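You operate a simulated robot arm through the tools that you are given. There is no shell and no other tool. Be economical: measure what you need, move in short steps, check, and stop when the job is done.

The job below is to be done with a simulated two-armed robot. You get a single attempt, and the scene is never put back.

Task
Take the medium steel tray on the middle island bench top and put it away on the top of the two-tier table. Open the right packing drawer, take the teal cap and put it inside, then shut the drawer. Put the yellow squeegee on the middle island bench top away on the drain board. Take the teal scoop on the middle island bench top and put it away on the fitting bench top. Take the white carton that says "belts" from the middle island bench top and leave it on the lower shelf of the grey shelving. Take the short wooden block and leave it on the fitting bench top. Take the purple tub and leave it on the top of the blue chest. Put the teal drink bottle on the shelf of the two-tier table. Carry the teal tray with both arms and set it on the packing bench top. Fetch the white-grip door and set it on the packing bench top. The order is free. Set down upright: white carton, purple tub, teal drink bottle.

It is judged by the outcome, as a careful person would: the job done as asked, and still so three seconds after it is handed in. It fails if anything else is knocked over, pushed out of place, dropped, spilled or broken. A push-on lid holds only when it is set on centred and level and pressed home; a screw cap is set on level and turned clockwise until tight.

Robot
Two 7-joint arms with two-finger parallel grippers on one trunk, on a base that drives. Base frame: it is fixed to the floor where the robot stands at the start and does not move with it; the origin is under the middle of the robot, x ahead of it, y to its left, z up. Lengths are in cm, angles in degrees, forces in N, time in s.
The left shoulder is at the start at [3, 11.9, 101], the right one opposite. With the tool pointing down near the work surface each hand reaches from about 22 to 66 cm from the robot's upright axis, wherever it stands, measured 20 degrees to its own side. Places, roughly: drain board [-90, -880, 80]; drawer pack [270, -80, 60]; fitting bench top [80, 370, 80]; lower shelf of the grey shelving [-280, 400, 50]; medium steel tray (43x26x5 cm) [70, -10, 80]; packing bench top [290, 0, 80]; purple tub (12x10x15 cm) [-160, 80, 100]; right packing drawer [260, -80, 70]; shelf of the two-tier table [20, -270, 30]; short wooden block (9x6x5 cm) [90, 110, 80]; teal cap (13x8x6 cm) [60, -50, 80]; teal drink bottle (7x7x21 cm) [30, -280, 80]; teal scoop (10x9x10 cm) [80, -70, 80]; teal tray (29x16x5 cm) [0, -270, 80]; top of the blue chest [-520, 390, 90]; top of the two-tier table [20, -270, 70]; white carton [50, 75, 75]; white-grip door (40x16x7 cm) [40, -250, 80]; yellow squeegee (15x4x8 cm) [60, -70, 80]. Payload 3.43 kg a hand.
The tool frame of a hand sits at the grasp point between the pads (the TCP): z along the fingers, y along the line on which they close. The tips reach 3 cm beyond it. Largest opening 9.4 cm; finger width 2.8, thickness 1; the body of the gripper, 5 by 9.6 cm, starts 5.5 cm behind the TCP.
Orientation is that of the tool frame in the base frame, as [roll, pitch, yaw] about the fixed x, y, z axes, in that order (R = Rz(yaw) Ry(pitch) Rx(roll)). With the fingers straight down and closing along the base's y, the tool's x points along the base's -x, its y along +y and its z along -z.

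Tools
- The arms move only by the tool send_rows. It takes "left_steps", "right_steps" or both (then of equal length, played together; a hand with none holds still); each is a list of rows, each an object of numbers (a shift or turn left out is 0, a gripper value left out holds the last): "x", "y", "z": the shift along the tool's x, y, z in cm; "rx", "ry", "rz": the turn, a rotation vector about the tool's x, y, z in degrees; "claw": the finger opening in cm, from 0 to 9.4. In form: [{"x": .., "y": .., "z": .., "rx": .., "ry": .., "rz": .., "claw": ..}, ...]. A call has 1 to 8 rows; each row is the pose to reach, as a shift and turn from the pose commanded when the call began, along the tool's axes at that moment. Rows are played at 5 a second. More than 5 cm and 8.6 degrees between two rows, or a gripper value outside its range, and nothing of the call is played. Where a pose cannot be reached the arm comes as near as it can. A force on the tool above 40 N (or 10 N above the force at the start of the call, whichever is more), or a blocked arm, ends the call early, and 0.2 s more pass. The fingers move at their own pace (about 7.2 cm/s each) and stop on an object; they squeeze with about 24 N. The grip force told is the motor's: it shows also when the fingers shut on nothing. Time passes only in rows, and 0.2 s behind the last, so rows that repeat a pose let the fingers close. The reply holds the time, the measured pose of the TCP, the force on the tool along the base axes, the opening and the grip force, in the units named above and with some noise, with the torque about the TCP (base axes, N m) and any sound that the robot's microphone picked up, and new pictures: "views" is both (left out), scene, wrist or none (wrist: the cameras of the hands that moved).
- Cameras (640 x 400 px; columns grow to the right, rows downward): "scene" is now at [4.25, 0.53, 170.87]; the picture's right is [0.07, -1.00, 0.00], its down [-0.81, -0.06, -0.59] and it looks along [0.58, 0.04, -0.81] (base axes); focal length 291 px, centre (320, 200). "left" rides on the left gripper at [7.6, -1.4, -10.3] in its tool frame; the picture's right is [0.18, 0.98, 0.00], its down [-0.75, 0.14, -0.64] and it looks along [-0.63, 0.12, 0.77] (tool axes); focal length 243 px, centre (320, 200). "right" rides on the right gripper at [7.6, 1.4, -10.3] in its tool frame; the picture's right is [-0.18, 0.98, 0.00], its down [-0.75, -0.14, -0.64] and it looks along [-0.63, -0.12, 0.77] (tool axes); focal length 243 px, centre (320, 200). There is no depth. A picture from a camera that has moved, and an enlarged one, comes with that camera's place and axes in the base frame and with its lens.
- lift_body(by): slides the trunk up (or, below 0, down) by that many cm; the arms and the scene camera ride with it, the base frame stays. It gives what a move gives, with no picture.
- roll_base(legs): drives the robot by 1 to 6 legs, each [ahead, turn to the left] in cm and degrees, along the robot's own axes; the way and the turn of a leg run together, so that a leg with both is an arc; at most 150 cm and 180 degrees a leg. The arms and the cameras ride along, it lands a little off, and it stops where it bumps. It gives what a move gives, and a new picture of the scene camera.
- head_to(pan, tilt): turns the head with the scene camera to pan (to the left, within 143 degrees either way) and tilt (down, from -29 to 69), counted from straight ahead of the robot. It gives what a move gives, and a new picture of the scene camera.
- inspect(camera, box): a new picture of the part [left, top, right, bottom] of that camera's present view, enlarged. No time passes.
- finish_job(): hands the job in; it is judged then, once.

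Work in short steps. Places have to be worked out from the pictures, the camera data and where the tool is seen: move nearer, look again, correct. Check each grasp and each placing, and mend what went wrong. You have 535 turns and 360 pictures in all, those below and enlarged ones among them. Open the grippers and draw the arms clear of the work before you hand the job in, unless the task says otherwise; then end with one line.

The tools are called after "Call:" by a JSON object that holds its "fn" and its "kwargs". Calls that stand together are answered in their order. send_rows: Moves the arms, as the interface text tells. Its arguments: {"type":"object","properties":{"left_steps":{"type":"array","items":{"type":"object","properties":{"x":{"type":"number"},"y":{"type":"number"},"z":{"type":"number"},"rx":{"type":"number"},"ry":{"type":"number"},"rz":{"type":"number"},"claw":{"type":"number"}}}},"right_steps":{"type":"array","items":{"type":"object","properties":{"x":{"type":"number"},"y":{"type":"number"},"z":{"type":"number"},"rx":{"type":"number"},"ry":{"type":"number"},"rz":{"type":"number"},"claw":{"type":"number"}}}},"views":{"type":"string","enum":["both","scene","wrist","none"]}},"required":[]} The other tools are called the same way: lift_body (by) slides the trunk up or down; roll_base (legs) drives the base; head_to (pan, tilt) turns the head that bears the scene camera; inspect (camera, box) takes an enlarged picture of a part of a camera's view; finish_job () hands the job in.

At the start:

```text
time: 0.0
left_tcp_pos: [42.76, -4.17, 108.8]
left_ee_rot: [-180.0, -0.1, 179.9]
left_wrist_force: [0.2, -0.5, 0.6]
left_wrist_torque: [0.01, 0.0, -0.03]
left_gripper_width: 9.39
left_grip_force: 0.1
right_tcp_pos: [30.53, -30.18, 112.99]
right_ee_rot: [-179.9, -0.1, -179.9]
right_wrist_force: [0.8, -0.7, -0.2]
right_wrist_torque: [0.0, -0.04, 0.01]
right_gripper_width: 9.4
right_grip_force: 0.1
trunk travel left (down, up): [-27.5, 13.5]
robot x, y, heading: [-0.23, -0.2, -0.1]
head pan, tilt: [4.3, 54.1]
```

scene: 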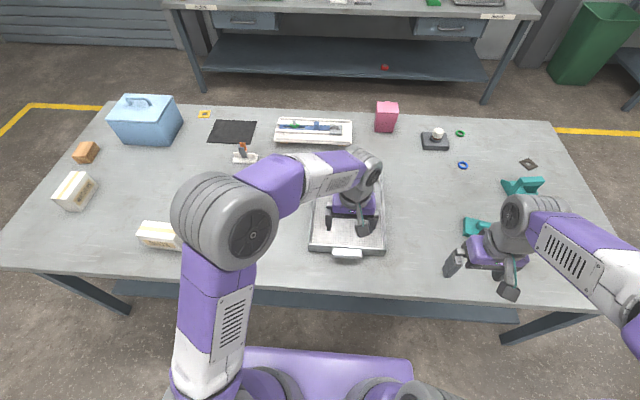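
right: 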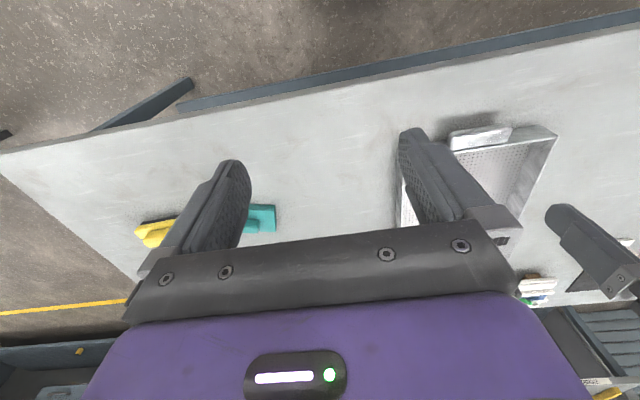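
left: 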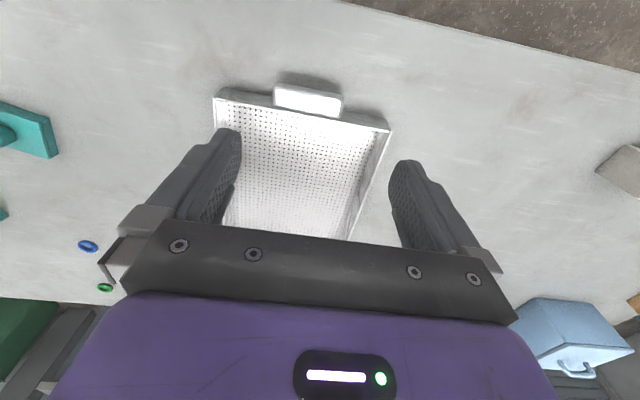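

I'll survey the surroundings first, starting to the right (two-tier table).

Call:
{"fn": "head_to", "kwargs": {"pan": -85, "tilt": 25}}

Call:
{"fn": "head_to", "kwargs": {"pan": 85, "tilt": 20}}

Call:
{"fn": "head_to", "kwargs": {"pan": 140, "tilt": 20}}

Call:
{"fn": "head_to", "kwargs": {"pan": 0, "tilt": 30}}

```text
time: 1.6
left_tcp_pos: [42.79, -4.15, 108.62]
left_ee_rot: [-179.9, 0.1, 180.0]
left_wrist_force: [0.6, -0.3, -0.2]
left_wrist_torque: [-0.03, 0.0, 0.01]
left_gripper_width: 9.42
left_grip_force: 0.1
right_tcp_pos: [30.57, -30.18, 113.08]
right_ee_rot: [-179.9, 0.0, 180.0]
right_wrist_force: [0.4, 0.1, 0.1]
right_wrist_torque: [0.0, 0.03, 0.0]
right_gripper_width: 9.41
right_grip_force: 0.1
trunk travel left (down, up): [-27.5, 13.5]
robot x, y, heading: [-0.02, -0.01, 0.1]
head pan, tilt: [-85.0, 25.0]
camera scene: at [-2.22, -9.19, 175.15], right [-1.0, -0.09, 0.0], down [-0.04, 0.42, -0.91], along [0.08, -0.9, -0.42], focal length 291 px, centre (320, 200)
```

scene: 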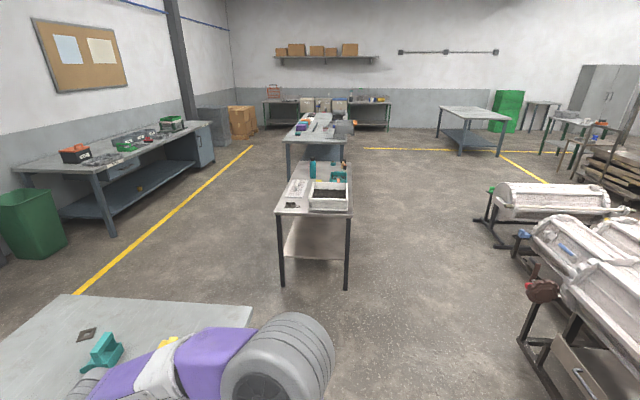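

```text
time: 4.2
left_tcp_pos: [42.79, -4.2, 108.64]
left_ee_rot: [-179.9, 0.0, 180.0]
left_wrist_force: [0.2, -0.2, 0.1]
left_wrist_torque: [-0.03, 0.01, -0.03]
left_gripper_width: 9.42
left_grip_force: 0.1
right_tcp_pos: [30.53, -30.15, 113.0]
right_ee_rot: [-179.9, 0.0, 180.0]
right_wrist_force: [-0.2, 0.2, 0.2]
right_wrist_torque: [0.01, 0.0, 0.02]
right_gripper_width: 9.39
right_grip_force: 0.2
trunk travel left (down, up): [-27.5, 13.5]
robot x, y, heading: [0.02, 0.02, -0.1]
head pan, tilt: [85.0, 20.0]
camera scene: at [-2.21, 9.27, 175.96], right [1.0, -0.09, 0.0], down [-0.03, -0.34, -0.94], along [0.08, 0.94, -0.34], focal length 291 px, centre (320, 200)
```

scene: 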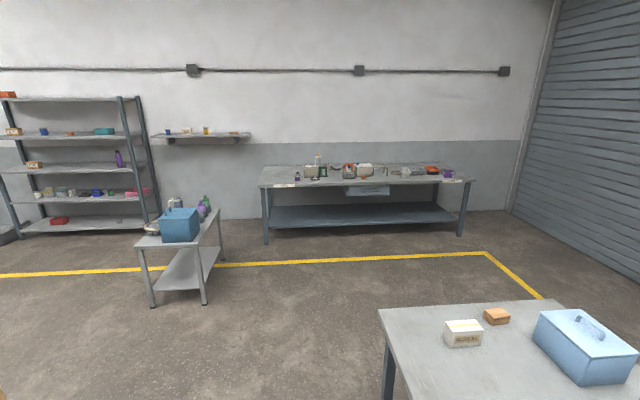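

```text
time: 5.5
left_tcp_pos: [42.77, -4.18, 108.6]
left_ee_rot: [-179.9, 0.0, -180.0]
left_wrist_force: [0.0, -0.2, 0.1]
left_wrist_torque: [0.0, -0.03, -0.01]
left_gripper_width: 9.4
left_grip_force: 0.1
right_tcp_pos: [30.6, -30.23, 113.0]
right_ee_rot: [179.9, 0.0, -179.9]
right_wrist_force: [-0.1, 0.0, -1.3]
right_wrist_torque: [-0.02, 0.0, -0.02]
right_gripper_width: 9.41
right_grip_force: 0.1
trunk travel left (down, up): [-27.5, 13.5]
robot x, y, heading: [-0.24, -0.16, -0.0]
head pan, tilt: [140.0, 20.0]
camera scene: at [-10.16, 5.98, 175.96], right [0.64, 0.77, 0.0], down [0.26, -0.22, -0.94], along [-0.72, 0.6, -0.34], focal length 291 px, centre (320, 200)
```

scene: 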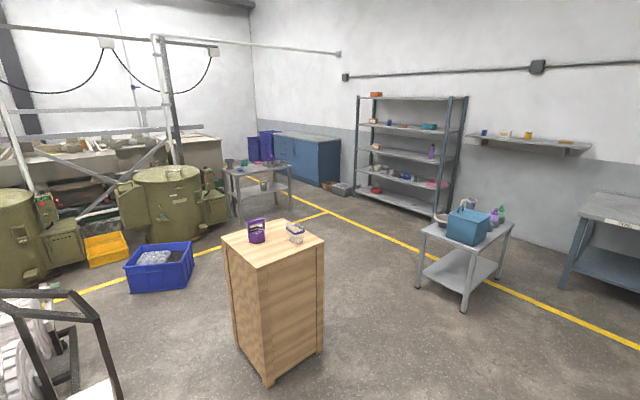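

```text
time: 7.7
left_tcp_pos: [42.79, -4.26, 108.72]
left_ee_rot: [-180.0, 0.0, 180.0]
left_wrist_force: [0.8, 0.0, 0.1]
left_wrist_torque: [0.02, -0.01, -0.01]
left_gripper_width: 9.4
left_grip_force: 0.1
right_tcp_pos: [30.59, -30.14, 113.05]
right_ee_rot: [-179.9, 0.0, -180.0]
right_wrist_force: [-0.6, -0.2, -0.4]
right_wrist_torque: [-0.02, 0.03, 0.03]
right_gripper_width: 9.38
right_grip_force: 0.0
trunk travel left (down, up): [-27.5, 13.5]
robot x, y, heading: [-0.06, 0.16, 0.0]
head pan, tilt: [0.0, 30.0]
camera scene: at [6.01, 0.0, 174.36], right [0.0, -1.0, 0.0], down [-0.5, 0.0, -0.87], along [0.87, 0.0, -0.5], focal length 291 px, centre (320, 200)
```

scene: 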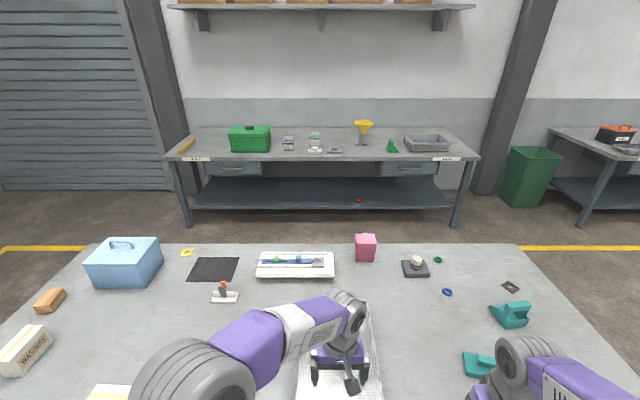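

Map is clear. First I'll go to the right end of the island to take the scoop (about [83,-75]) in the right hand.

Call:
{"fn": "roll_base", "kwargs": {"legs": [[0, -90], [143, 0], [0, 90], [74, 0], [0, 90]]}}

Call:
{"fn": "head_to", "kwargs": {"pan": 0, "tilt": 55}}

```text
time: 29.8
left_tcp_pos: [81.54, -97.89, 108.64]
left_ee_rot: [-179.9, 0.0, -89.6]
left_wrist_force: [-0.6, 0.0, 0.1]
left_wrist_torque: [0.0, -0.02, 0.0]
left_gripper_width: 9.39
left_grip_force: 0.1
right_tcp_pos: [107.71, -109.95, 113.0]
right_ee_rot: [179.9, 0.0, -89.6]
right_wrist_force: [0.7, 0.5, -0.4]
right_wrist_torque: [0.01, 0.01, -0.01]
right_gripper_width: 9.4
right_grip_force: 0.0
trunk travel left (down, up): [-27.5, 13.5]
robot x, y, heading: [77.53, -140.62, 90.2]
head pan, tilt: [0.0, 30.0]
camera scene: at [77.63, -134.64, 174.36], right [1.0, 0.01, 0.0], down [0.0, -0.5, -0.87], along [-0.01, 0.87, -0.5], focal length 291 px, centre (320, 200)
```

scene: 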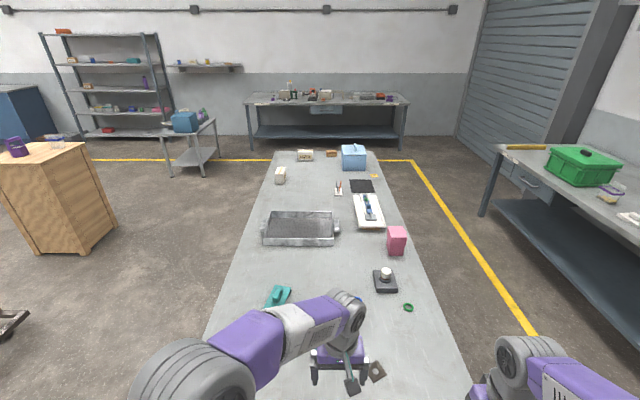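

```text
time: 30.7
left_tcp_pos: [81.59, -97.79, 108.73]
left_ee_rot: [-180.0, 0.1, -89.6]
left_wrist_force: [0.5, -0.1, -0.3]
left_wrist_torque: [0.03, 0.02, -0.02]
left_gripper_width: 9.4
left_grip_force: 0.0
right_tcp_pos: [107.72, -110.06, 113.03]
right_ee_rot: [-179.9, 0.0, -89.6]
right_wrist_force: [0.8, 1.0, 0.3]
right_wrist_torque: [0.0, -0.01, -0.02]
right_gripper_width: 9.41
right_grip_force: 0.1
trunk travel left (down, up): [-27.5, 13.5]
robot x, y, heading: [77.8, -140.35, 90.5]
head pan, tilt: [0.0, 55.0]
camera scene: at [77.66, -136.48, 170.76], right [1.0, 0.01, 0.0], down [0.01, -0.82, -0.57], along [0.0, 0.57, -0.82], focal length 291 px, centre (320, 200)
```

scene: 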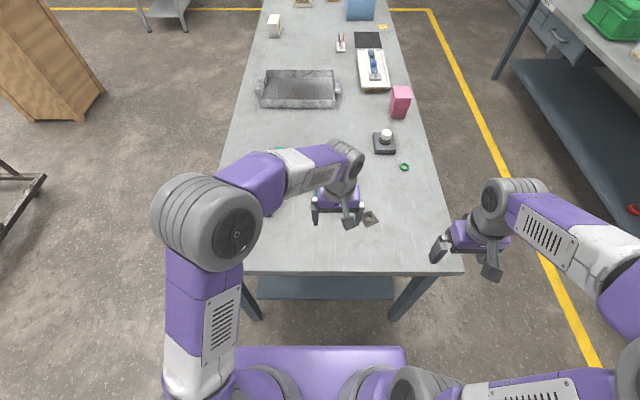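

The left arm hides the scoop; I'll look through the wrist cameras.

Call:
{"fn": "inspect", "kwargs": {"camera": "left", "box": [0, 0, 640, 400]}}

Call:
{"fn": "inspect", "kwargs": {"camera": "right", "box": [0, 0, 640, 400]}}

```text
1.00 times, centred on (320, 200) of left (not enlarged: the box is as wide or as high as the picture)
camera zoom: at [83.05, -105.41, 118.88], right [-0.98, -0.19, 0.0], down [-0.15, 0.75, 0.64], along [-0.12, 0.63, -0.77], focal length 243 px, centre (320, 200)
```

zoom: 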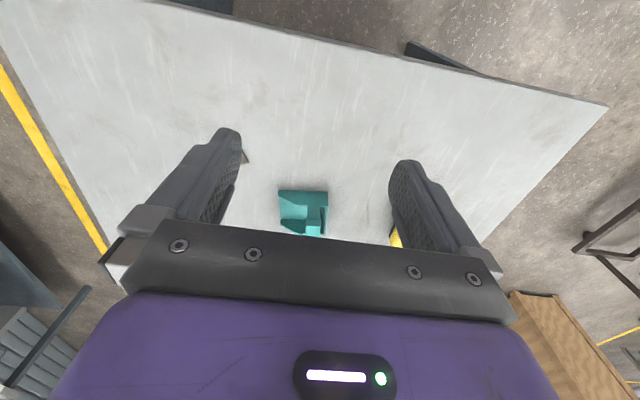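

```text
1.00 times, centred on (320, 200) of right (not enlarged: the box is as wide or as high as the picture)
camera zoom: at [106.34, -117.71, 123.21], right [-0.98, 0.18, 0.0], down [0.14, 0.75, 0.64], along [0.11, 0.63, -0.77], focal length 243 px, centre (320, 200)
```

zoom: 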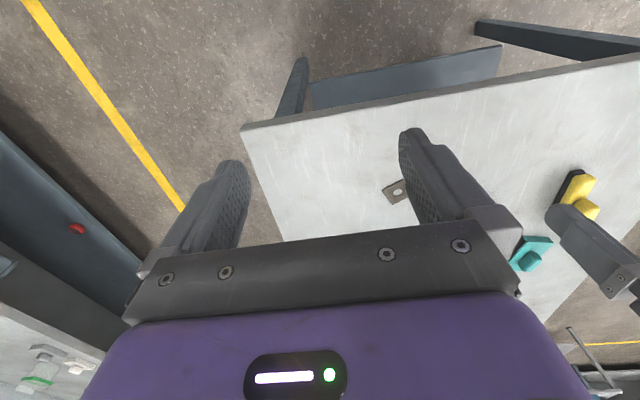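

Scoop is at roughly (80,-72). I'll edge the base 8 cm closer and use the left hand; move it over at height.

Call:
{"fn": "roll_base", "kwargs": {"legs": [[8, 0]]}}

Call:
{"fn": "send_rows", "kwargs": {"left_steps": [{"x": -5}, {"x": -9, "z": 3}, {"x": -9, "z": 8}, {"x": -9, "z": 11}], "views": "wrist"}}

```text
time: 31.8
left_tcp_pos: [81.57, -89.94, 108.65]
left_ee_rot: [-179.9, 0.0, -89.6]
left_wrist_force: [0.1, 0.5, -1.2]
left_wrist_torque: [-0.04, -0.01, -0.03]
left_gripper_width: 9.39
left_grip_force: 0.1
right_tcp_pos: [107.59, -101.92, 113.0]
right_ee_rot: [-180.0, 0.1, -89.5]
right_wrist_force: [-0.2, -0.2, 0.6]
right_wrist_torque: [0.0, -0.01, -0.02]
right_gripper_width: 9.4
right_grip_force: 0.0
trunk travel left (down, up): [-27.5, 13.5]
robot x, y, heading: [77.73, -132.82, 90.4]
head pan, tilt: [0.0, 55.0]
camera scene: at [77.6, -128.42, 170.75], right [1.0, 0.01, 0.0], down [0.01, -0.82, -0.57], along [0.0, 0.57, -0.82], focal length 291 px, centre (320, 200)
```

scene: 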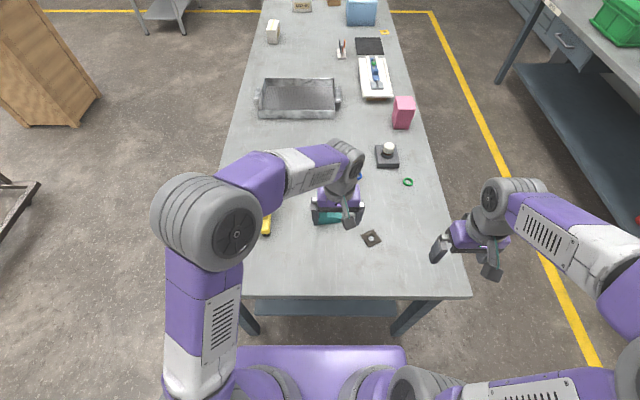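

```text
time: 32.8
left_tcp_pos: [81.3, -80.81, 97.7]
left_ee_rot: [-180.0, 0.1, -89.6]
left_wrist_force: [-0.1, 0.1, 0.1]
left_wrist_torque: [0.0, -0.01, 0.02]
left_gripper_width: 9.4
left_grip_force: 0.1
right_tcp_pos: [107.61, -101.94, 113.05]
right_ee_rot: [-180.0, 0.1, -89.5]
right_wrist_force: [0.8, -0.1, -0.2]
right_wrist_torque: [-0.04, -0.01, 0.0]
right_gripper_width: 9.4
right_grip_force: 0.0
trunk travel left (down, up): [-27.5, 13.5]
robot x, y, heading: [77.8, -132.95, 90.5]
head pan, tilt: [0.0, 55.0]
camera left: at [82.77, -88.26, 107.9], right [-0.98, -0.19, 0.0], down [-0.15, 0.75, 0.64], along [-0.12, 0.63, -0.77], focal length 243 px, centre (320, 200)
```

left: 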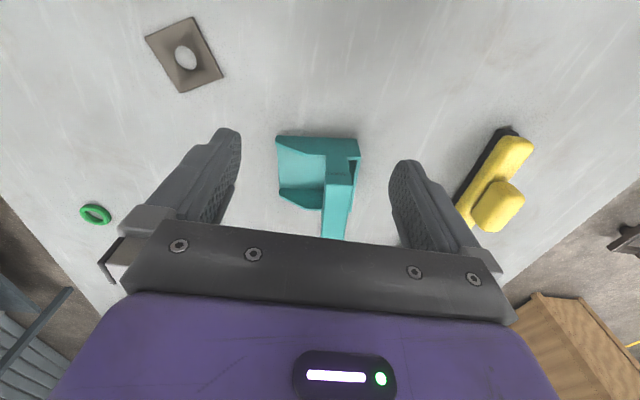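

Zooming in on the scoop's shape.

Call:
{"fn": "inspect", "kwargs": {"camera": "left", "box": [240, 110, 400, 250]}}

Call:
{"fn": "inspect", "kwargs": {"camera": "scene", "box": [220, 150, 400, 280]}}

```text
2.86 times, centred on (320, 180) of left
camera zoom: at [82.77, -88.26, 107.9], right [-0.98, -0.19, 0.0], down [-0.15, 0.75, 0.64], along [-0.12, 0.63, -0.77], focal length 693 px, centre (320, 257)
```

zoom: 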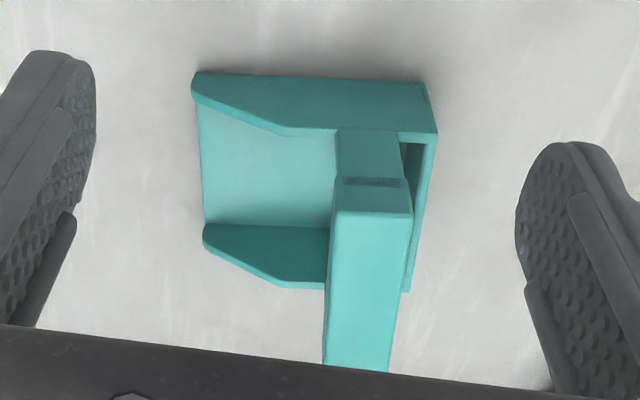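

```text
3.08 times, centred on (310, 215) of scene
camera zoom: at [77.62, -128.45, 170.75], right [1.0, 0.01, 0.0], down [0.01, -0.82, -0.57], along [0.0, 0.57, -0.82], focal length 895 px, centre (351, 154)
```

zoom: 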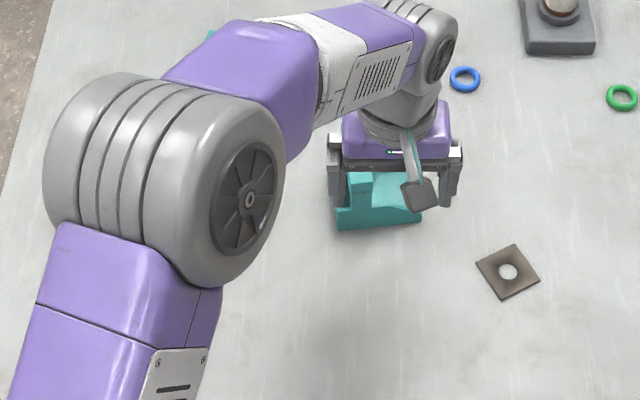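

The scoop has a raised bar handle, running along y, centred about (76.8,-68.5), yawed ~10°. I'll move above it and re-look.

Call:
{"fn": "send_rows", "kwargs": {"left_steps": [{"x": -4.5, "y": -1.5, "rz": -4}, {"x": -9, "y": -3, "rz": -8}, {"x": -12.3, "y": -4.3, "z": 2, "rz": -10}, {"x": -12.3, "y": -4.3, "z": 5, "rz": -10}], "views": "both"}}

```text
time: 33.8
left_tcp_pos: [84.5, -72.47, 95.46]
left_ee_rot: [180.0, 0.0, -79.6]
left_wrist_force: [0.2, 0.6, 0.0]
left_wrist_torque: [-0.02, -0.01, -0.03]
left_gripper_width: 9.4
left_grip_force: 0.1
left hand out of reach, approached as far as the arm can: row 2, 3, 4
right_tcp_pos: [107.66, -101.92, 113.03]
right_ee_rot: [179.9, 0.1, -89.5]
right_wrist_force: [0.6, 0.1, 0.9]
right_wrist_torque: [-0.02, 0.02, 0.0]
right_gripper_width: 9.41
right_grip_force: 0.1
trunk travel left (down, up): [-27.5, 13.5]
robot x, y, heading: [77.58, -132.84, 90.2]
head pan, tilt: [0.0, 55.0]
camera scene: at [77.63, -128.48, 170.75], right [1.0, 0.01, 0.0], down [0.01, -0.82, -0.57], along [0.0, 0.57, -0.82], focal length 291 px, centre (320, 200)
camera left: at [87.26, -79.63, 105.69], right [-0.93, -0.36, 0.0], down [-0.28, 0.72, 0.64], along [-0.23, 0.6, -0.77], focal length 243 px, centre (320, 200)
```

scene: 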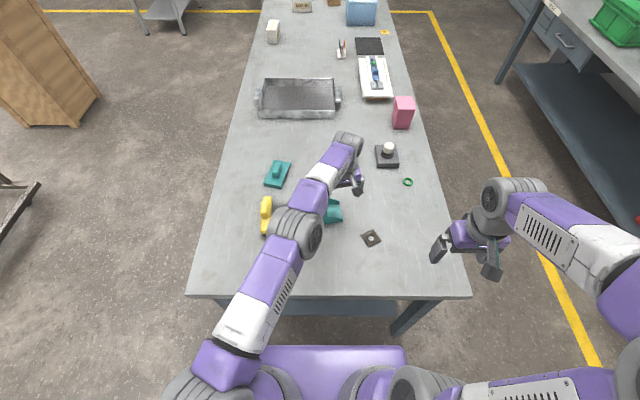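
left: 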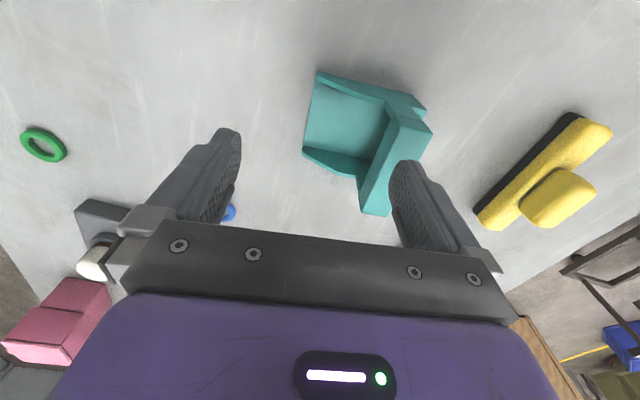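

Out of reach straight ahead; I'll lift slightly and turn the base 18° right so that the scoop lies on the left hand's side.

Call:
{"fn": "send_rows", "kwargs": {"left_steps": [{"x": 3, "z": -4}, {"x": 6, "z": -8}], "views": "none"}}

Call:
{"fn": "roll_base", "kwargs": {"legs": [[0, -18], [2, 0]]}}

```text
time: 34.4
left_tcp_pos: [85.44, -78.67, 103.47]
left_ee_rot: [-180.0, 0.2, -79.6]
left_wrist_force: [1.2, 0.2, -0.5]
left_wrist_torque: [0.0, 0.04, -0.03]
left_gripper_width: 9.4
left_grip_force: 0.1
right_tcp_pos: [107.67, -102.01, 113.05]
right_ee_rot: [-180.0, 0.1, -89.6]
right_wrist_force: [-0.5, 0.0, -0.1]
right_wrist_torque: [0.03, 0.0, 0.01]
right_gripper_width: 9.38
right_grip_force: 0.0
trunk travel left (down, up): [-27.5, 13.5]
robot x, y, heading: [77.43, -132.7, 90.6]
head pan, tilt: [0.0, 55.0]
```

```text
time: 36.1
left_tcp_pos: [102.39, -81.68, 103.49]
left_ee_rot: [179.9, 0.0, -97.6]
left_wrist_force: [0.2, -1.0, 0.0]
left_wrist_torque: [0.0, 0.0, 0.0]
left_gripper_width: 9.41
left_grip_force: 0.1
right_tcp_pos: [116.29, -110.85, 113.07]
right_ee_rot: [180.0, 0.1, -107.6]
right_wrist_force: [0.5, 0.4, 0.2]
right_wrist_torque: [0.02, -0.03, 0.03]
right_gripper_width: 9.42
right_grip_force: 0.1
trunk travel left (down, up): [-27.5, 13.5]
robot x, y, heading: [78.22, -130.63, 72.5]
head pan, tilt: [0.0, 55.0]
camera scene: at [79.49, -126.85, 170.76], right [0.95, -0.3, 0.0], down [-0.25, -0.78, -0.57], along [0.17, 0.55, -0.82], focal length 291 px, centre (320, 200)
```

scene: 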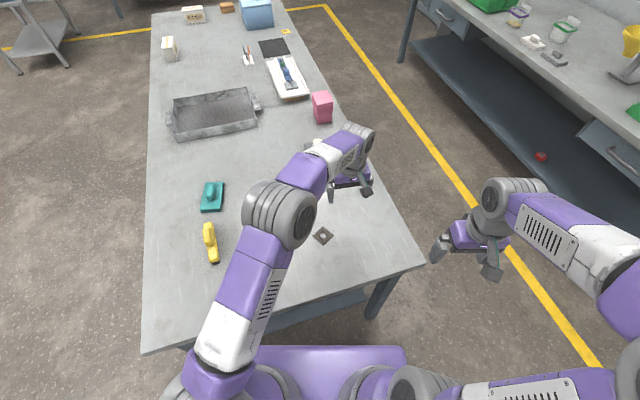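

Correcting my axis sign (tool y = robot's left). Bar handle estimated at (77.7,-71.5), top z≈88; moving above it.

Call:
{"fn": "send_rows", "kwargs": {"left_steps": [{"x": -1.1, "y": 4.3, "rz": -3}, {"x": -2.3, "y": 8.6, "rz": -6}, {"x": -3.4, "y": 12.9, "rz": -9}, {"x": -4.6, "y": 17.2, "rz": -12}, {"x": -5.7, "y": 21.5, "z": 2, "rz": -15}, {"x": -6.85, "y": 25.8, "z": 4, "rz": -18.4}, {"x": -6.85, "y": 25.8, "z": 8, "rz": -18.4}], "views": "wrist"}}

```text
time: 37.8
left_tcp_pos: [77.83, -71.3, 95.34]
left_ee_rot: [-180.0, 0.0, -79.2]
left_wrist_force: [-0.5, 0.4, 0.5]
left_wrist_torque: [0.0, -0.02, 0.02]
left_gripper_width: 9.43
left_grip_force: 0.0
right_tcp_pos: [116.24, -110.7, 112.91]
right_ee_rot: [-180.0, 0.1, -107.6]
right_wrist_force: [0.8, 0.2, -0.7]
right_wrist_torque: [0.0, 0.01, 0.02]
right_gripper_width: 9.4
right_grip_force: 0.1
trunk travel left (down, up): [-27.5, 13.5]
robot x, y, heading: [78.27, -130.94, 72.3]
head pan, tilt: [0.0, 55.0]
camera left: at [80.6, -78.48, 105.71], right [-0.93, -0.37, 0.0], down [-0.28, 0.71, 0.64], along [-0.23, 0.6, -0.77], focal length 243 px, centre (320, 200)
```

left: 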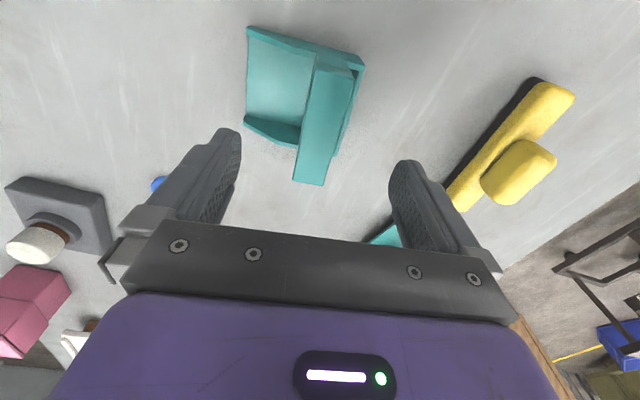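

The bar is centred between the fingers. Rotating 4° and descending to z≈86, then closing.

Call:
{"fn": "send_rows", "kwargs": {"left_steps": [{"z": 4, "rz": 4}, {"z": 7, "rz": 4}, {"z": 9.3, "rz": 4}, {"z": 9.3, "rz": 4, "claw": 0}, {"z": 9.3, "rz": 4, "claw": 0}, {"z": 9.3, "rz": 4, "claw": 0}, {"z": 9.3, "rz": 4, "claw": 0}], "views": "wrist"}}

```text
time: 39.4
left_tcp_pos: [77.75, -71.31, 86.22]
left_ee_rot: [-179.9, -0.1, -83.2]
left_wrist_force: [0.7, 0.7, 2.0]
left_wrist_torque: [0.03, 0.0, 0.0]
left_gripper_width: 3.42
left_grip_force: 24.2
right_tcp_pos: [116.26, -110.83, 113.08]
right_ee_rot: [180.0, 0.0, -107.6]
right_wrist_force: [-0.8, -0.2, 0.0]
right_wrist_torque: [-0.01, -0.03, 0.0]
right_gripper_width: 9.41
right_grip_force: 0.0
trunk travel left (down, up): [-27.5, 13.5]
robot x, y, heading: [78.2, -130.49, 72.4]
head pan, tilt: [0.0, 55.0]
camera left: at [80.11, -78.64, 96.35], right [-0.95, -0.3, 0.0], down [-0.23, 0.73, 0.64], along [-0.19, 0.61, -0.77], focal length 243 px, centre (320, 200)
```

left: 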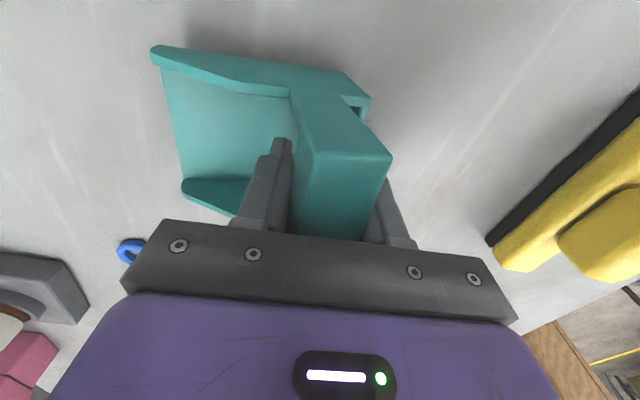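

Gripped (3.4 cm). Lift and retract, and check.

Call:
{"fn": "send_rows", "kwargs": {"left_steps": [{"z": -4}, {"z": -8}, {"z": -12}, {"z": -16}, {"z": -19, "x": 4}, {"z": -21, "x": 8}], "views": "wrist"}}

```text
time: 40.8
left_tcp_pos: [78.62, -79.63, 107.08]
left_ee_rot: [-180.0, 0.0, -83.2]
left_wrist_force: [0.8, -0.2, -0.9]
left_wrist_torque: [0.02, 0.02, 0.0]
left_gripper_width: 3.47
left_grip_force: 24.0
right_tcp_pos: [116.4, -110.87, 113.06]
right_ee_rot: [180.0, 0.0, -107.6]
right_wrist_force: [-0.2, 0.0, -0.4]
right_wrist_torque: [0.02, 0.05, 0.0]
right_gripper_width: 9.4
right_grip_force: 0.1
trunk travel left (down, up): [-27.5, 13.5]
robot x, y, heading: [78.09, -130.85, 72.5]
head pan, tilt: [0.0, 55.0]
camera left: at [80.85, -86.96, 117.29], right [-0.95, -0.3, 0.0], down [-0.23, 0.73, 0.64], along [-0.19, 0.61, -0.77], focal length 243 px, centre (320, 200)
```

left: 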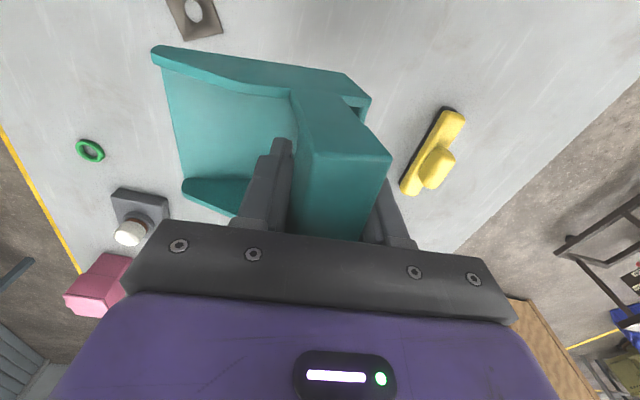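

Scoop held firmly. Drive around the near side to the left end of the island.

Call:
{"fn": "roll_base", "kwargs": {"legs": [[-15, 0], [0, 107.5], [98, 0], [0, -90], [150, 0], [150, 0]]}}

Call:
{"fn": "roll_base", "kwargs": {"legs": [[12, 0], [0, -90], [112, 0], [0, -90]]}}

```text
time: 69.3
left_tcp_pos: [-32.51, 208.69, 107.09]
left_ee_rot: [-180.0, -0.1, -67.1]
left_wrist_force: [0.6, -0.1, 0.1]
left_wrist_torque: [-0.05, 0.01, 0.01]
left_gripper_width: 3.44
left_grip_force: 23.9
right_tcp_pos: [12.33, 189.01, 112.91]
right_ee_rot: [179.9, 0.0, -91.6]
right_wrist_force: [-0.3, -0.5, -0.1]
right_wrist_torque: [0.0, 0.03, 0.01]
right_gripper_width: 9.39
right_grip_force: 0.1
trunk travel left (down, up): [-27.5, 13.5]
robot x, y, heading: [-18.57, 159.33, 88.4]
head pan, tilt: [0.0, 55.0]
camera scene: at [-18.52, 163.48, 170.75], right [1.0, -0.03, 0.0], down [-0.02, -0.82, -0.57], along [0.02, 0.57, -0.82], focal length 291 px, centre (320, 200)
```

scene: 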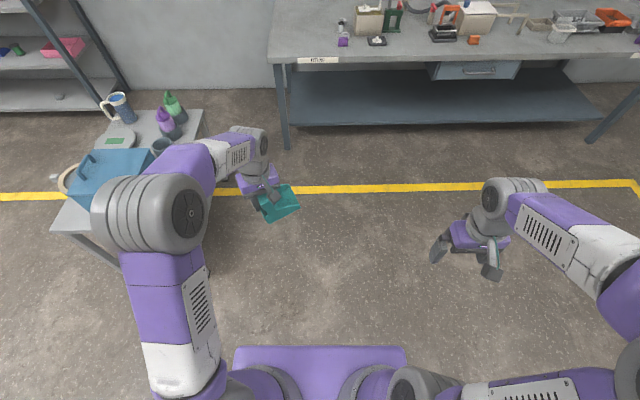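

```text
time: 83.4
left_tcp_pos: [105.97, 119.75, 107.01]
left_ee_rot: [-180.0, 0.0, 113.8]
left_wrist_force: [0.0, -0.5, -0.3]
left_wrist_torque: [0.02, -0.02, 0.01]
left_gripper_width: 3.45
left_grip_force: 23.7
right_tcp_pos: [60.62, 138.58, 113.06]
right_ee_rot: [-180.0, 0.0, 89.3]
right_wrist_force: [0.1, 0.9, 0.2]
right_wrist_torque: [0.04, 0.01, -0.01]
right_gripper_width: 9.38
right_grip_force: 0.0
trunk travel left (down, up): [-27.5, 13.5]
robot x, y, heading: [91.25, 169.05, -90.5]
head pan, tilt: [0.0, 55.0]
camera scene: at [91.14, 164.75, 170.75], right [-1.0, 0.01, 0.0], down [0.01, 0.82, -0.57], along [-0.01, -0.57, -0.82], focal length 291 px, centre (320, 200)
```

scene: 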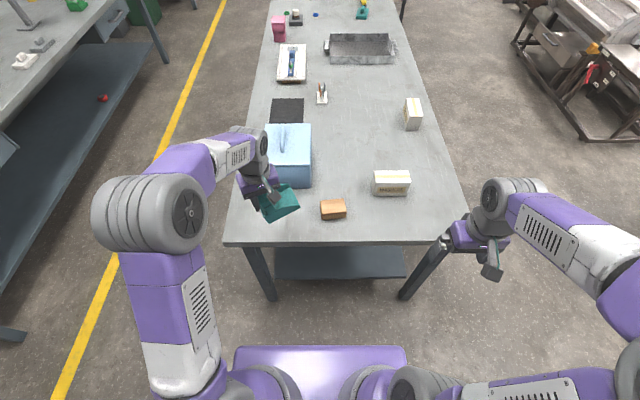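

Block at about (85.3,106.7). Advance 10 cm, then bring the right hand over it while turning 90° so the fingers close across its 6 cm side.

Call:
{"fn": "roll_base", "kwargs": {"legs": [[10, 0]]}}

Call:
{"fn": "send_rows", "kwargs": {"right_steps": [{"x": -1, "y": 4, "rz": 8}, {"x": -2, "y": 8, "rz": 16}, {"x": -4, "y": 12, "rz": 24}, {"x": -6, "y": 16, "rz": 32}, {"x": -8, "y": 20, "rz": 40}, {"x": -10, "y": 24, "rz": 48}, {"x": -12, "y": 24.7, "rz": 56}, {"x": -14, "y": 24.7, "rz": 64}], "views": "wrist"}}

```text
time: 84.5
left_tcp_pos: [105.7, 109.8, 106.92]
left_ee_rot: [179.9, 0.0, 113.7]
left_wrist_force: [0.1, -1.5, 0.0]
left_wrist_torque: [0.01, -0.02, 0.03]
left_gripper_width: 3.43
left_grip_force: 23.9
right_tcp_pos: [60.54, 128.76, 113.04]
right_ee_rot: [179.9, 0.0, 89.5]
right_wrist_force: [-0.5, -0.4, 0.4]
right_wrist_torque: [-0.03, 0.01, 0.0]
right_gripper_width: 9.4
right_grip_force: 0.1
trunk travel left (down, up): [-27.5, 13.5]
robot x, y, heading: [91.15, 159.15, -90.6]
head pan, tilt: [0.0, 55.0]
camera scene: at [91.05, 154.74, 170.75], right [-1.0, 0.01, 0.0], down [0.01, 0.82, -0.57], along [-0.01, -0.57, -0.82], focal length 291 px, centre (320, 200)
```

scene: 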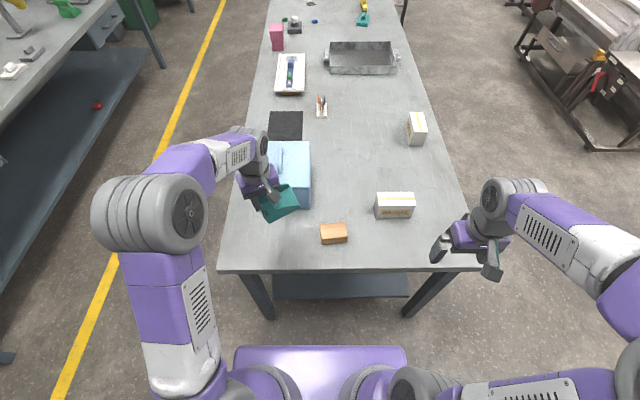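

```text
time: 86.3
left_tcp_pos: [105.75, 109.74, 107.1]
left_ee_rot: [-180.0, 0.0, 113.7]
left_wrist_force: [0.8, 0.4, 0.0]
left_wrist_torque: [0.02, -0.01, -0.02]
left_gripper_width: 3.44
left_grip_force: 23.9
right_tcp_pos: [85.32, 114.58, 112.77]
right_ee_rot: [-179.8, 0.0, 25.2]
right_wrist_force: [0.6, 0.2, -0.2]
right_wrist_torque: [-0.01, 0.02, -0.02]
right_gripper_width: 9.43
right_grip_force: 0.1
trunk travel left (down, up): [-27.5, 13.5]
robot x, y, heading: [91.37, 158.84, -90.7]
head pan, tilt: [0.0, 55.0]
camera right: at [92.83, 116.42, 122.96], right [0.25, -0.97, 0.0], down [-0.74, -0.19, 0.64], along [-0.62, -0.16, -0.77], focal length 243 px, centre (320, 200)
```

right: 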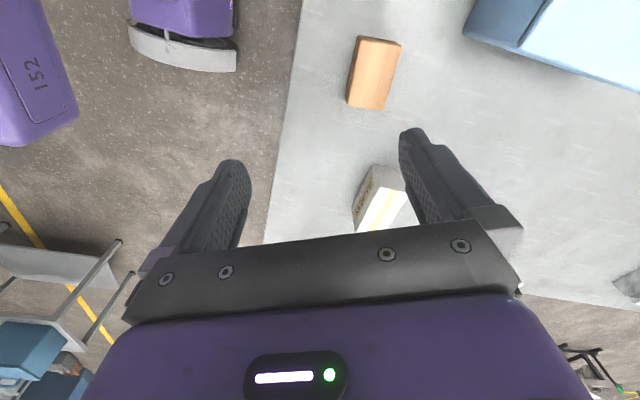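

Block at (86.1,106.5), long axis ~10°. Move over and descend part-way.

Call:
{"fn": "send_rows", "kwargs": {"right_steps": [{"x": -1.3, "y": 3.8, "z": 2, "rz": 7}, {"x": -2.7, "y": 7.7, "z": 4, "rz": 15}, {"x": -2.7, "y": 7.7, "z": 8, "rz": 15}, {"x": -2.7, "y": 7.7, "z": 12, "rz": 15}, {"x": -2.7, "y": 7.7, "z": 16, "rz": 15}, {"x": -2.7, "y": 7.7, "z": 19, "rz": 15}], "views": "wrist"}}

```text
time: 87.7
left_tcp_pos: [105.82, 109.88, 107.0]
left_ee_rot: [180.0, 0.1, 113.7]
left_wrist_force: [-0.6, 0.7, -0.8]
left_wrist_torque: [0.01, -0.03, -0.02]
left_gripper_width: 3.44
left_grip_force: 24.5
right_tcp_pos: [85.79, 106.58, 93.85]
right_ee_rot: [180.0, 0.0, 10.4]
right_wrist_force: [0.1, 0.0, 0.3]
right_wrist_torque: [0.02, 0.02, 0.0]
right_gripper_width: 9.4
right_grip_force: 0.0
trunk travel left (down, up): [-27.5, 13.5]
robot x, y, heading: [91.08, 158.87, -90.8]
head pan, tilt: [0.0, 55.0]
camera right: at [93.66, 106.33, 104.05], right [0.0, -1.0, 0.0], down [-0.77, 0.0, 0.64], along [-0.64, 0.0, -0.77], focal length 243 px, centre (320, 200)
```

right: 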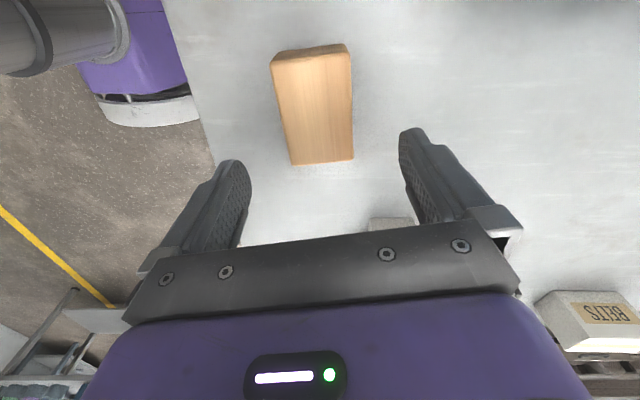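

Aligned; the other carton reads "BELTS". Descend and grip the block.

Call:
{"fn": "send_rows", "kwargs": {"right_steps": [{"z": 4}, {"z": 8}, {"z": 11.2}, {"z": 11.2, "claw": 0}, {"z": 11.2, "claw": 0}, {"z": 11.2, "claw": 0}, {"z": 8, "claw": 0}, {"z": 3, "claw": 0}], "views": "wrist"}}

```text
time: 89.5
left_tcp_pos: [105.73, 109.97, 107.08]
left_ee_rot: [-180.0, 0.1, 113.6]
left_wrist_force: [-0.9, -0.2, -0.5]
left_wrist_torque: [0.02, 0.01, -0.04]
left_gripper_width: 3.46
left_grip_force: 23.8
right_tcp_pos: [86.13, 106.61, 91.08]
right_ee_rot: [180.0, 0.0, 10.3]
right_wrist_force: [0.6, 0.3, -1.1]
right_wrist_torque: [-0.05, -0.02, 0.01]
right_gripper_width: 6.53
right_grip_force: 23.9
trunk travel left (down, up): [-27.5, 13.5]
robot x, y, heading: [91.16, 159.14, -90.6]
head pan, tilt: [0.0, 55.0]
camera right: at [93.87, 106.48, 101.32], right [0.0, -1.0, 0.0], down [-0.77, 0.0, 0.64], along [-0.64, 0.0, -0.77], focal length 243 px, centre (320, 200)
```

right: 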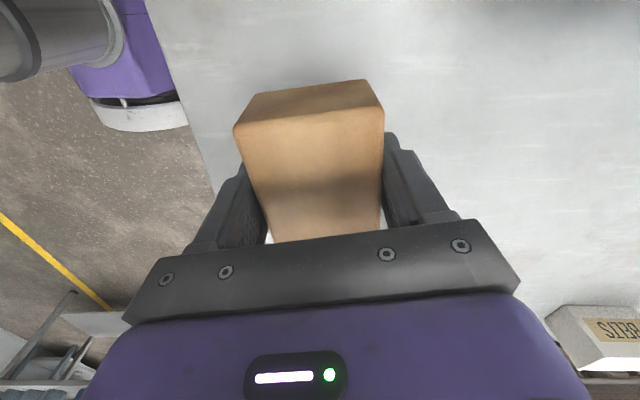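

Block held. Raise, retract, and drive towards the fitting bench.

Call:
{"fn": "send_rows", "kwargs": {"right_steps": [{"z": -4.5}, {"z": -9}, {"z": -13, "y": -2}, {"z": -16, "y": -5}, {"z": -17, "y": -9}], "views": "none"}}

Call:
{"fn": "roll_base", "kwargs": {"legs": [[-25, 0], [0, 180]]}}

```text
time: 90.7
left_tcp_pos: [105.74, 109.94, 107.09]
left_ee_rot: [179.9, 0.1, 113.8]
left_wrist_force: [0.7, 0.8, -0.4]
left_wrist_torque: [0.01, -0.02, -0.01]
left_gripper_width: 3.45
left_grip_force: 23.5
right_tcp_pos: [84.35, 115.35, 108.16]
right_ee_rot: [179.9, 0.1, 10.3]
right_wrist_force: [-0.1, 0.4, -1.3]
right_wrist_torque: [-0.03, -0.02, -0.03]
right_gripper_width: 6.49
right_grip_force: 23.9
trunk travel left (down, up): [-27.5, 13.5]
robot x, y, heading: [91.18, 158.86, -90.4]
head pan, tilt: [0.0, 55.0]
```

```text
time: 99.8
left_tcp_pos: [78.44, 233.64, 107.06]
left_ee_rot: [180.0, 0.0, -68.3]
left_wrist_force: [-0.2, 0.1, -0.9]
left_wrist_torque: [-0.02, 0.01, 0.03]
left_gripper_width: 3.42
left_grip_force: 24.0
right_tcp_pos: [99.61, 227.81, 108.15]
right_ee_rot: [179.9, -0.1, -171.6]
right_wrist_force: [0.7, 0.4, -1.1]
right_wrist_torque: [0.03, 0.0, 0.0]
right_gripper_width: 6.39
right_grip_force: 24.2
trunk travel left (down, up): [-27.5, 13.5]
robot x, y, heading: [91.37, 184.46, 87.3]
head pan, tilt: [0.0, 55.0]
camera scene: at [91.5, 188.32, 170.75], right [1.0, -0.05, 0.0], down [-0.04, -0.82, -0.57], along [0.03, 0.57, -0.82], focal length 291 px, centre (320, 200)
```

scene: 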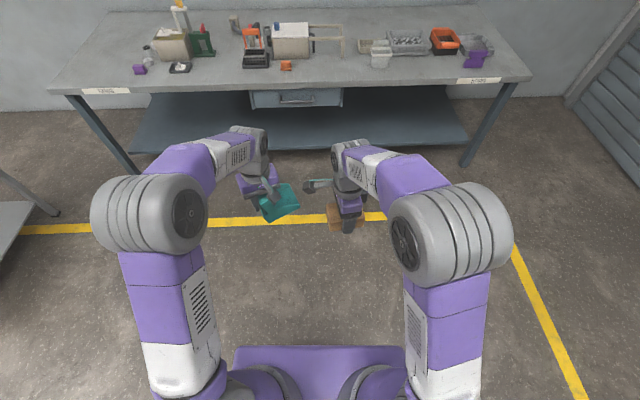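

Bench front edge at y≈322. Free front spots near x≈50 (scoop) and x≈95 (block). Approach.

Call:
{"fn": "roll_base", "kwargs": {"legs": [[0, 15.3], [93, 0], [0, -12.6]]}}

```text
time: 106.4
left_tcp_pos: [58.04, 324.74, 106.99]
left_ee_rot: [180.0, 0.0, -66.9]
left_wrist_force: [0.1, -0.1, -0.7]
left_wrist_torque: [-0.04, 0.02, 0.01]
left_gripper_width: 3.44
left_grip_force: 23.6
right_tcp_pos: [79.22, 318.99, 108.02]
right_ee_rot: [180.0, 0.0, -170.3]
right_wrist_force: [0.5, -0.6, -1.6]
right_wrist_torque: [-0.02, 0.03, -0.03]
right_gripper_width: 6.4
right_grip_force: 23.7
trunk travel left (down, up): [-27.5, 13.5]
robot x, y, heading: [72.31, 275.31, 88.7]
head pan, tilt: [0.0, 55.0]
camera scene: at [72.09, 279.51, 170.75], right [1.0, -0.02, 0.0], down [-0.02, -0.82, -0.57], along [0.01, 0.57, -0.82], focal length 291 px, centre (320, 200)
```

scene: 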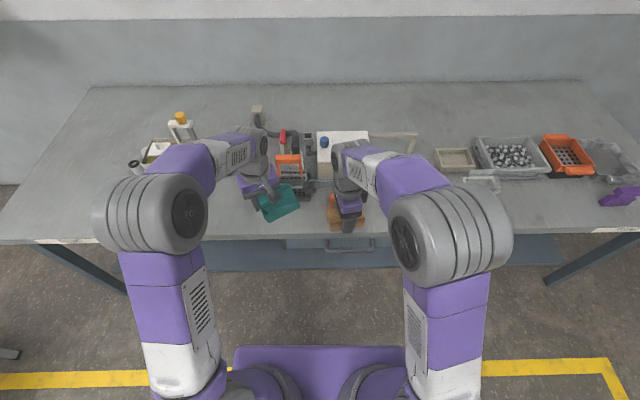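

Advance a bit and look through the wrist cameras at the bench surface.

Call:
{"fn": "roll_base", "kwargs": {"legs": [[9, 1.3]]}}

Call:
{"fn": "inspect", "kwargs": {"camera": "left", "box": [0, 0, 640, 400]}}

Call:
{"fn": "inspect", "kwargs": {"camera": "right", "box": [0, 0, 640, 400]}}

```text
time: 107.5
left_tcp_pos: [56.97, 333.49, 107.0]
left_ee_rot: [180.0, -0.1, -65.8]
left_wrist_force: [-0.3, 0.0, 0.1]
left_wrist_torque: [0.0, -0.02, 0.01]
left_gripper_width: 3.46
left_grip_force: 23.9
right_tcp_pos: [78.39, 328.31, 108.09]
right_ee_rot: [-180.0, 0.1, -169.1]
right_wrist_force: [0.1, 0.1, -1.6]
right_wrist_torque: [0.01, 0.02, 0.03]
right_gripper_width: 6.37
right_grip_force: 23.9
trunk travel left (down, up): [-27.5, 13.5]
robot x, y, heading: [72.39, 284.41, 90.2]
head pan, tilt: [0.0, 55.0]
camera scene: at [72.06, 288.76, 170.75], right [1.0, 0.0, 0.0], down [0.0, -0.82, -0.57], along [0.0, 0.57, -0.82], focal length 291 px, centre (320, 200)
```

scene: 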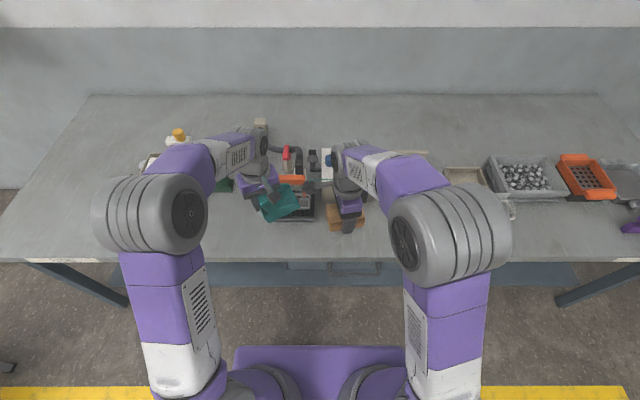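

```text
1.00 times, centred on (320, 200) of left (not enlarged: the box is as wide or as high as the picture)
camera zoom: at [61.39, 327.29, 117.23], right [-0.82, -0.57, 0.0], down [-0.44, 0.63, 0.64], along [-0.37, 0.53, -0.77], focal length 243 px, centre (320, 200)
```

zoom: 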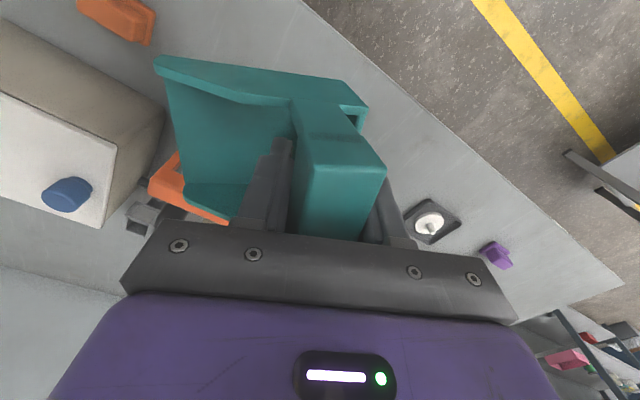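

```text
1.00 times, centred on (320, 200) of right (not enlarged: the box is as wide or as high as the picture)
camera zoom: at [70.63, 328.18, 118.23], right [-0.01, 1.0, 0.0], down [0.77, 0.01, 0.64], along [0.64, 0.0, -0.77], focal length 243 px, centre (320, 200)
```

zoom: 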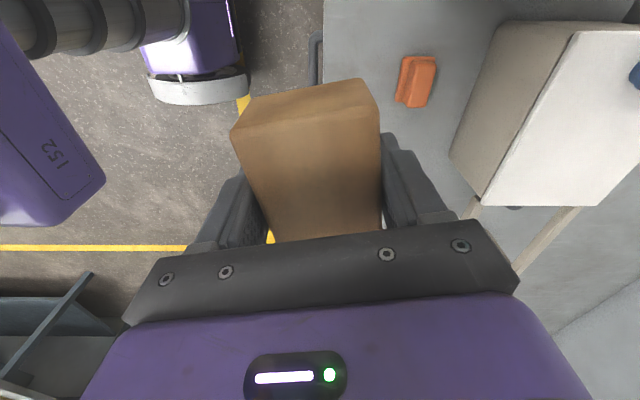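

Spots: scoop TCP → (44,339), block TCP → (98,339), both clear. Move both over at height.

Call:
{"fn": "send_rows", "kwargs": {"left_steps": [{"x": -2, "y": 2}, {"x": -4, "y": 4}, {"x": -6, "y": 6}, {"x": -8.5, "y": 8}, {"x": -10.3, "y": 9.6}], "right_steps": [{"x": -4.3, "y": 1.3}, {"x": -8.6, "y": 2.6}, {"x": -12.9, "y": 4}, {"x": -17.2, "y": 5.4}, {"x": -21.3, "y": 6.8}], "views": "both"}}

```text
time: 108.7
left_tcp_pos: [44.07, 339.18, 106.85]
left_ee_rot: [180.0, -0.1, -65.8]
left_wrist_force: [-0.3, -0.1, -0.9]
left_wrist_torque: [-0.06, 0.05, 0.02]
left_gripper_width: 3.43
left_grip_force: 24.1
right_tcp_pos: [98.36, 339.23, 107.64]
right_ee_rot: [-180.0, -0.1, -169.1]
right_wrist_force: [-0.5, 0.6, -1.0]
right_wrist_torque: [-0.03, 0.06, 0.01]
right_gripper_width: 6.39
right_grip_force: 24.7
trunk travel left (down, up): [-27.5, 13.5]
robot x, y, heading: [72.19, 284.5, 90.1]
head pan, tilt: [0.0, 55.0]
camera scene: at [72.14, 288.8, 170.75], right [1.0, 0.0, 0.0], down [0.0, -0.82, -0.57], along [0.0, 0.57, -0.82], focal length 291 px, centre (320, 200)
camera right: at [90.53, 339.0, 117.87], right [-0.01, 1.0, 0.0], down [0.77, 0.01, 0.64], along [0.64, 0.0, -0.77], focal length 243 px, centre (320, 200)
camera left: at [48.46, 332.84, 117.09], right [-0.82, -0.57, 0.0], down [-0.44, 0.63, 0.64], along [-0.37, 0.53, -0.77], focal length 243 px, centre (320, 200)
```

scene: 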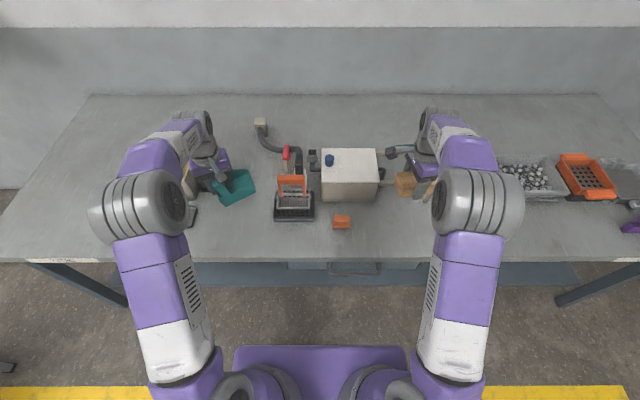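
right: 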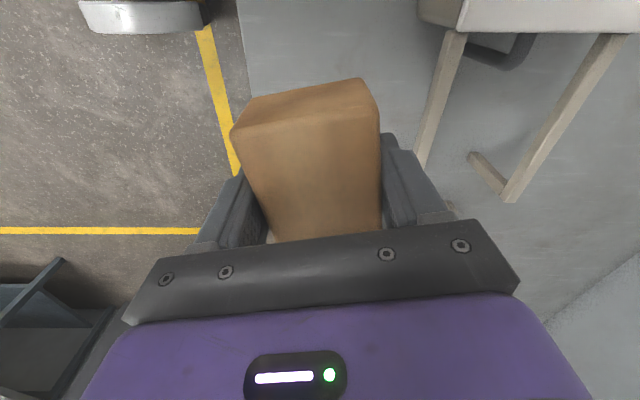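
left: 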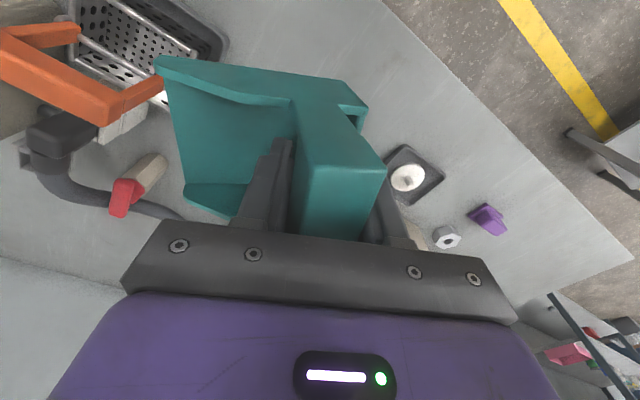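

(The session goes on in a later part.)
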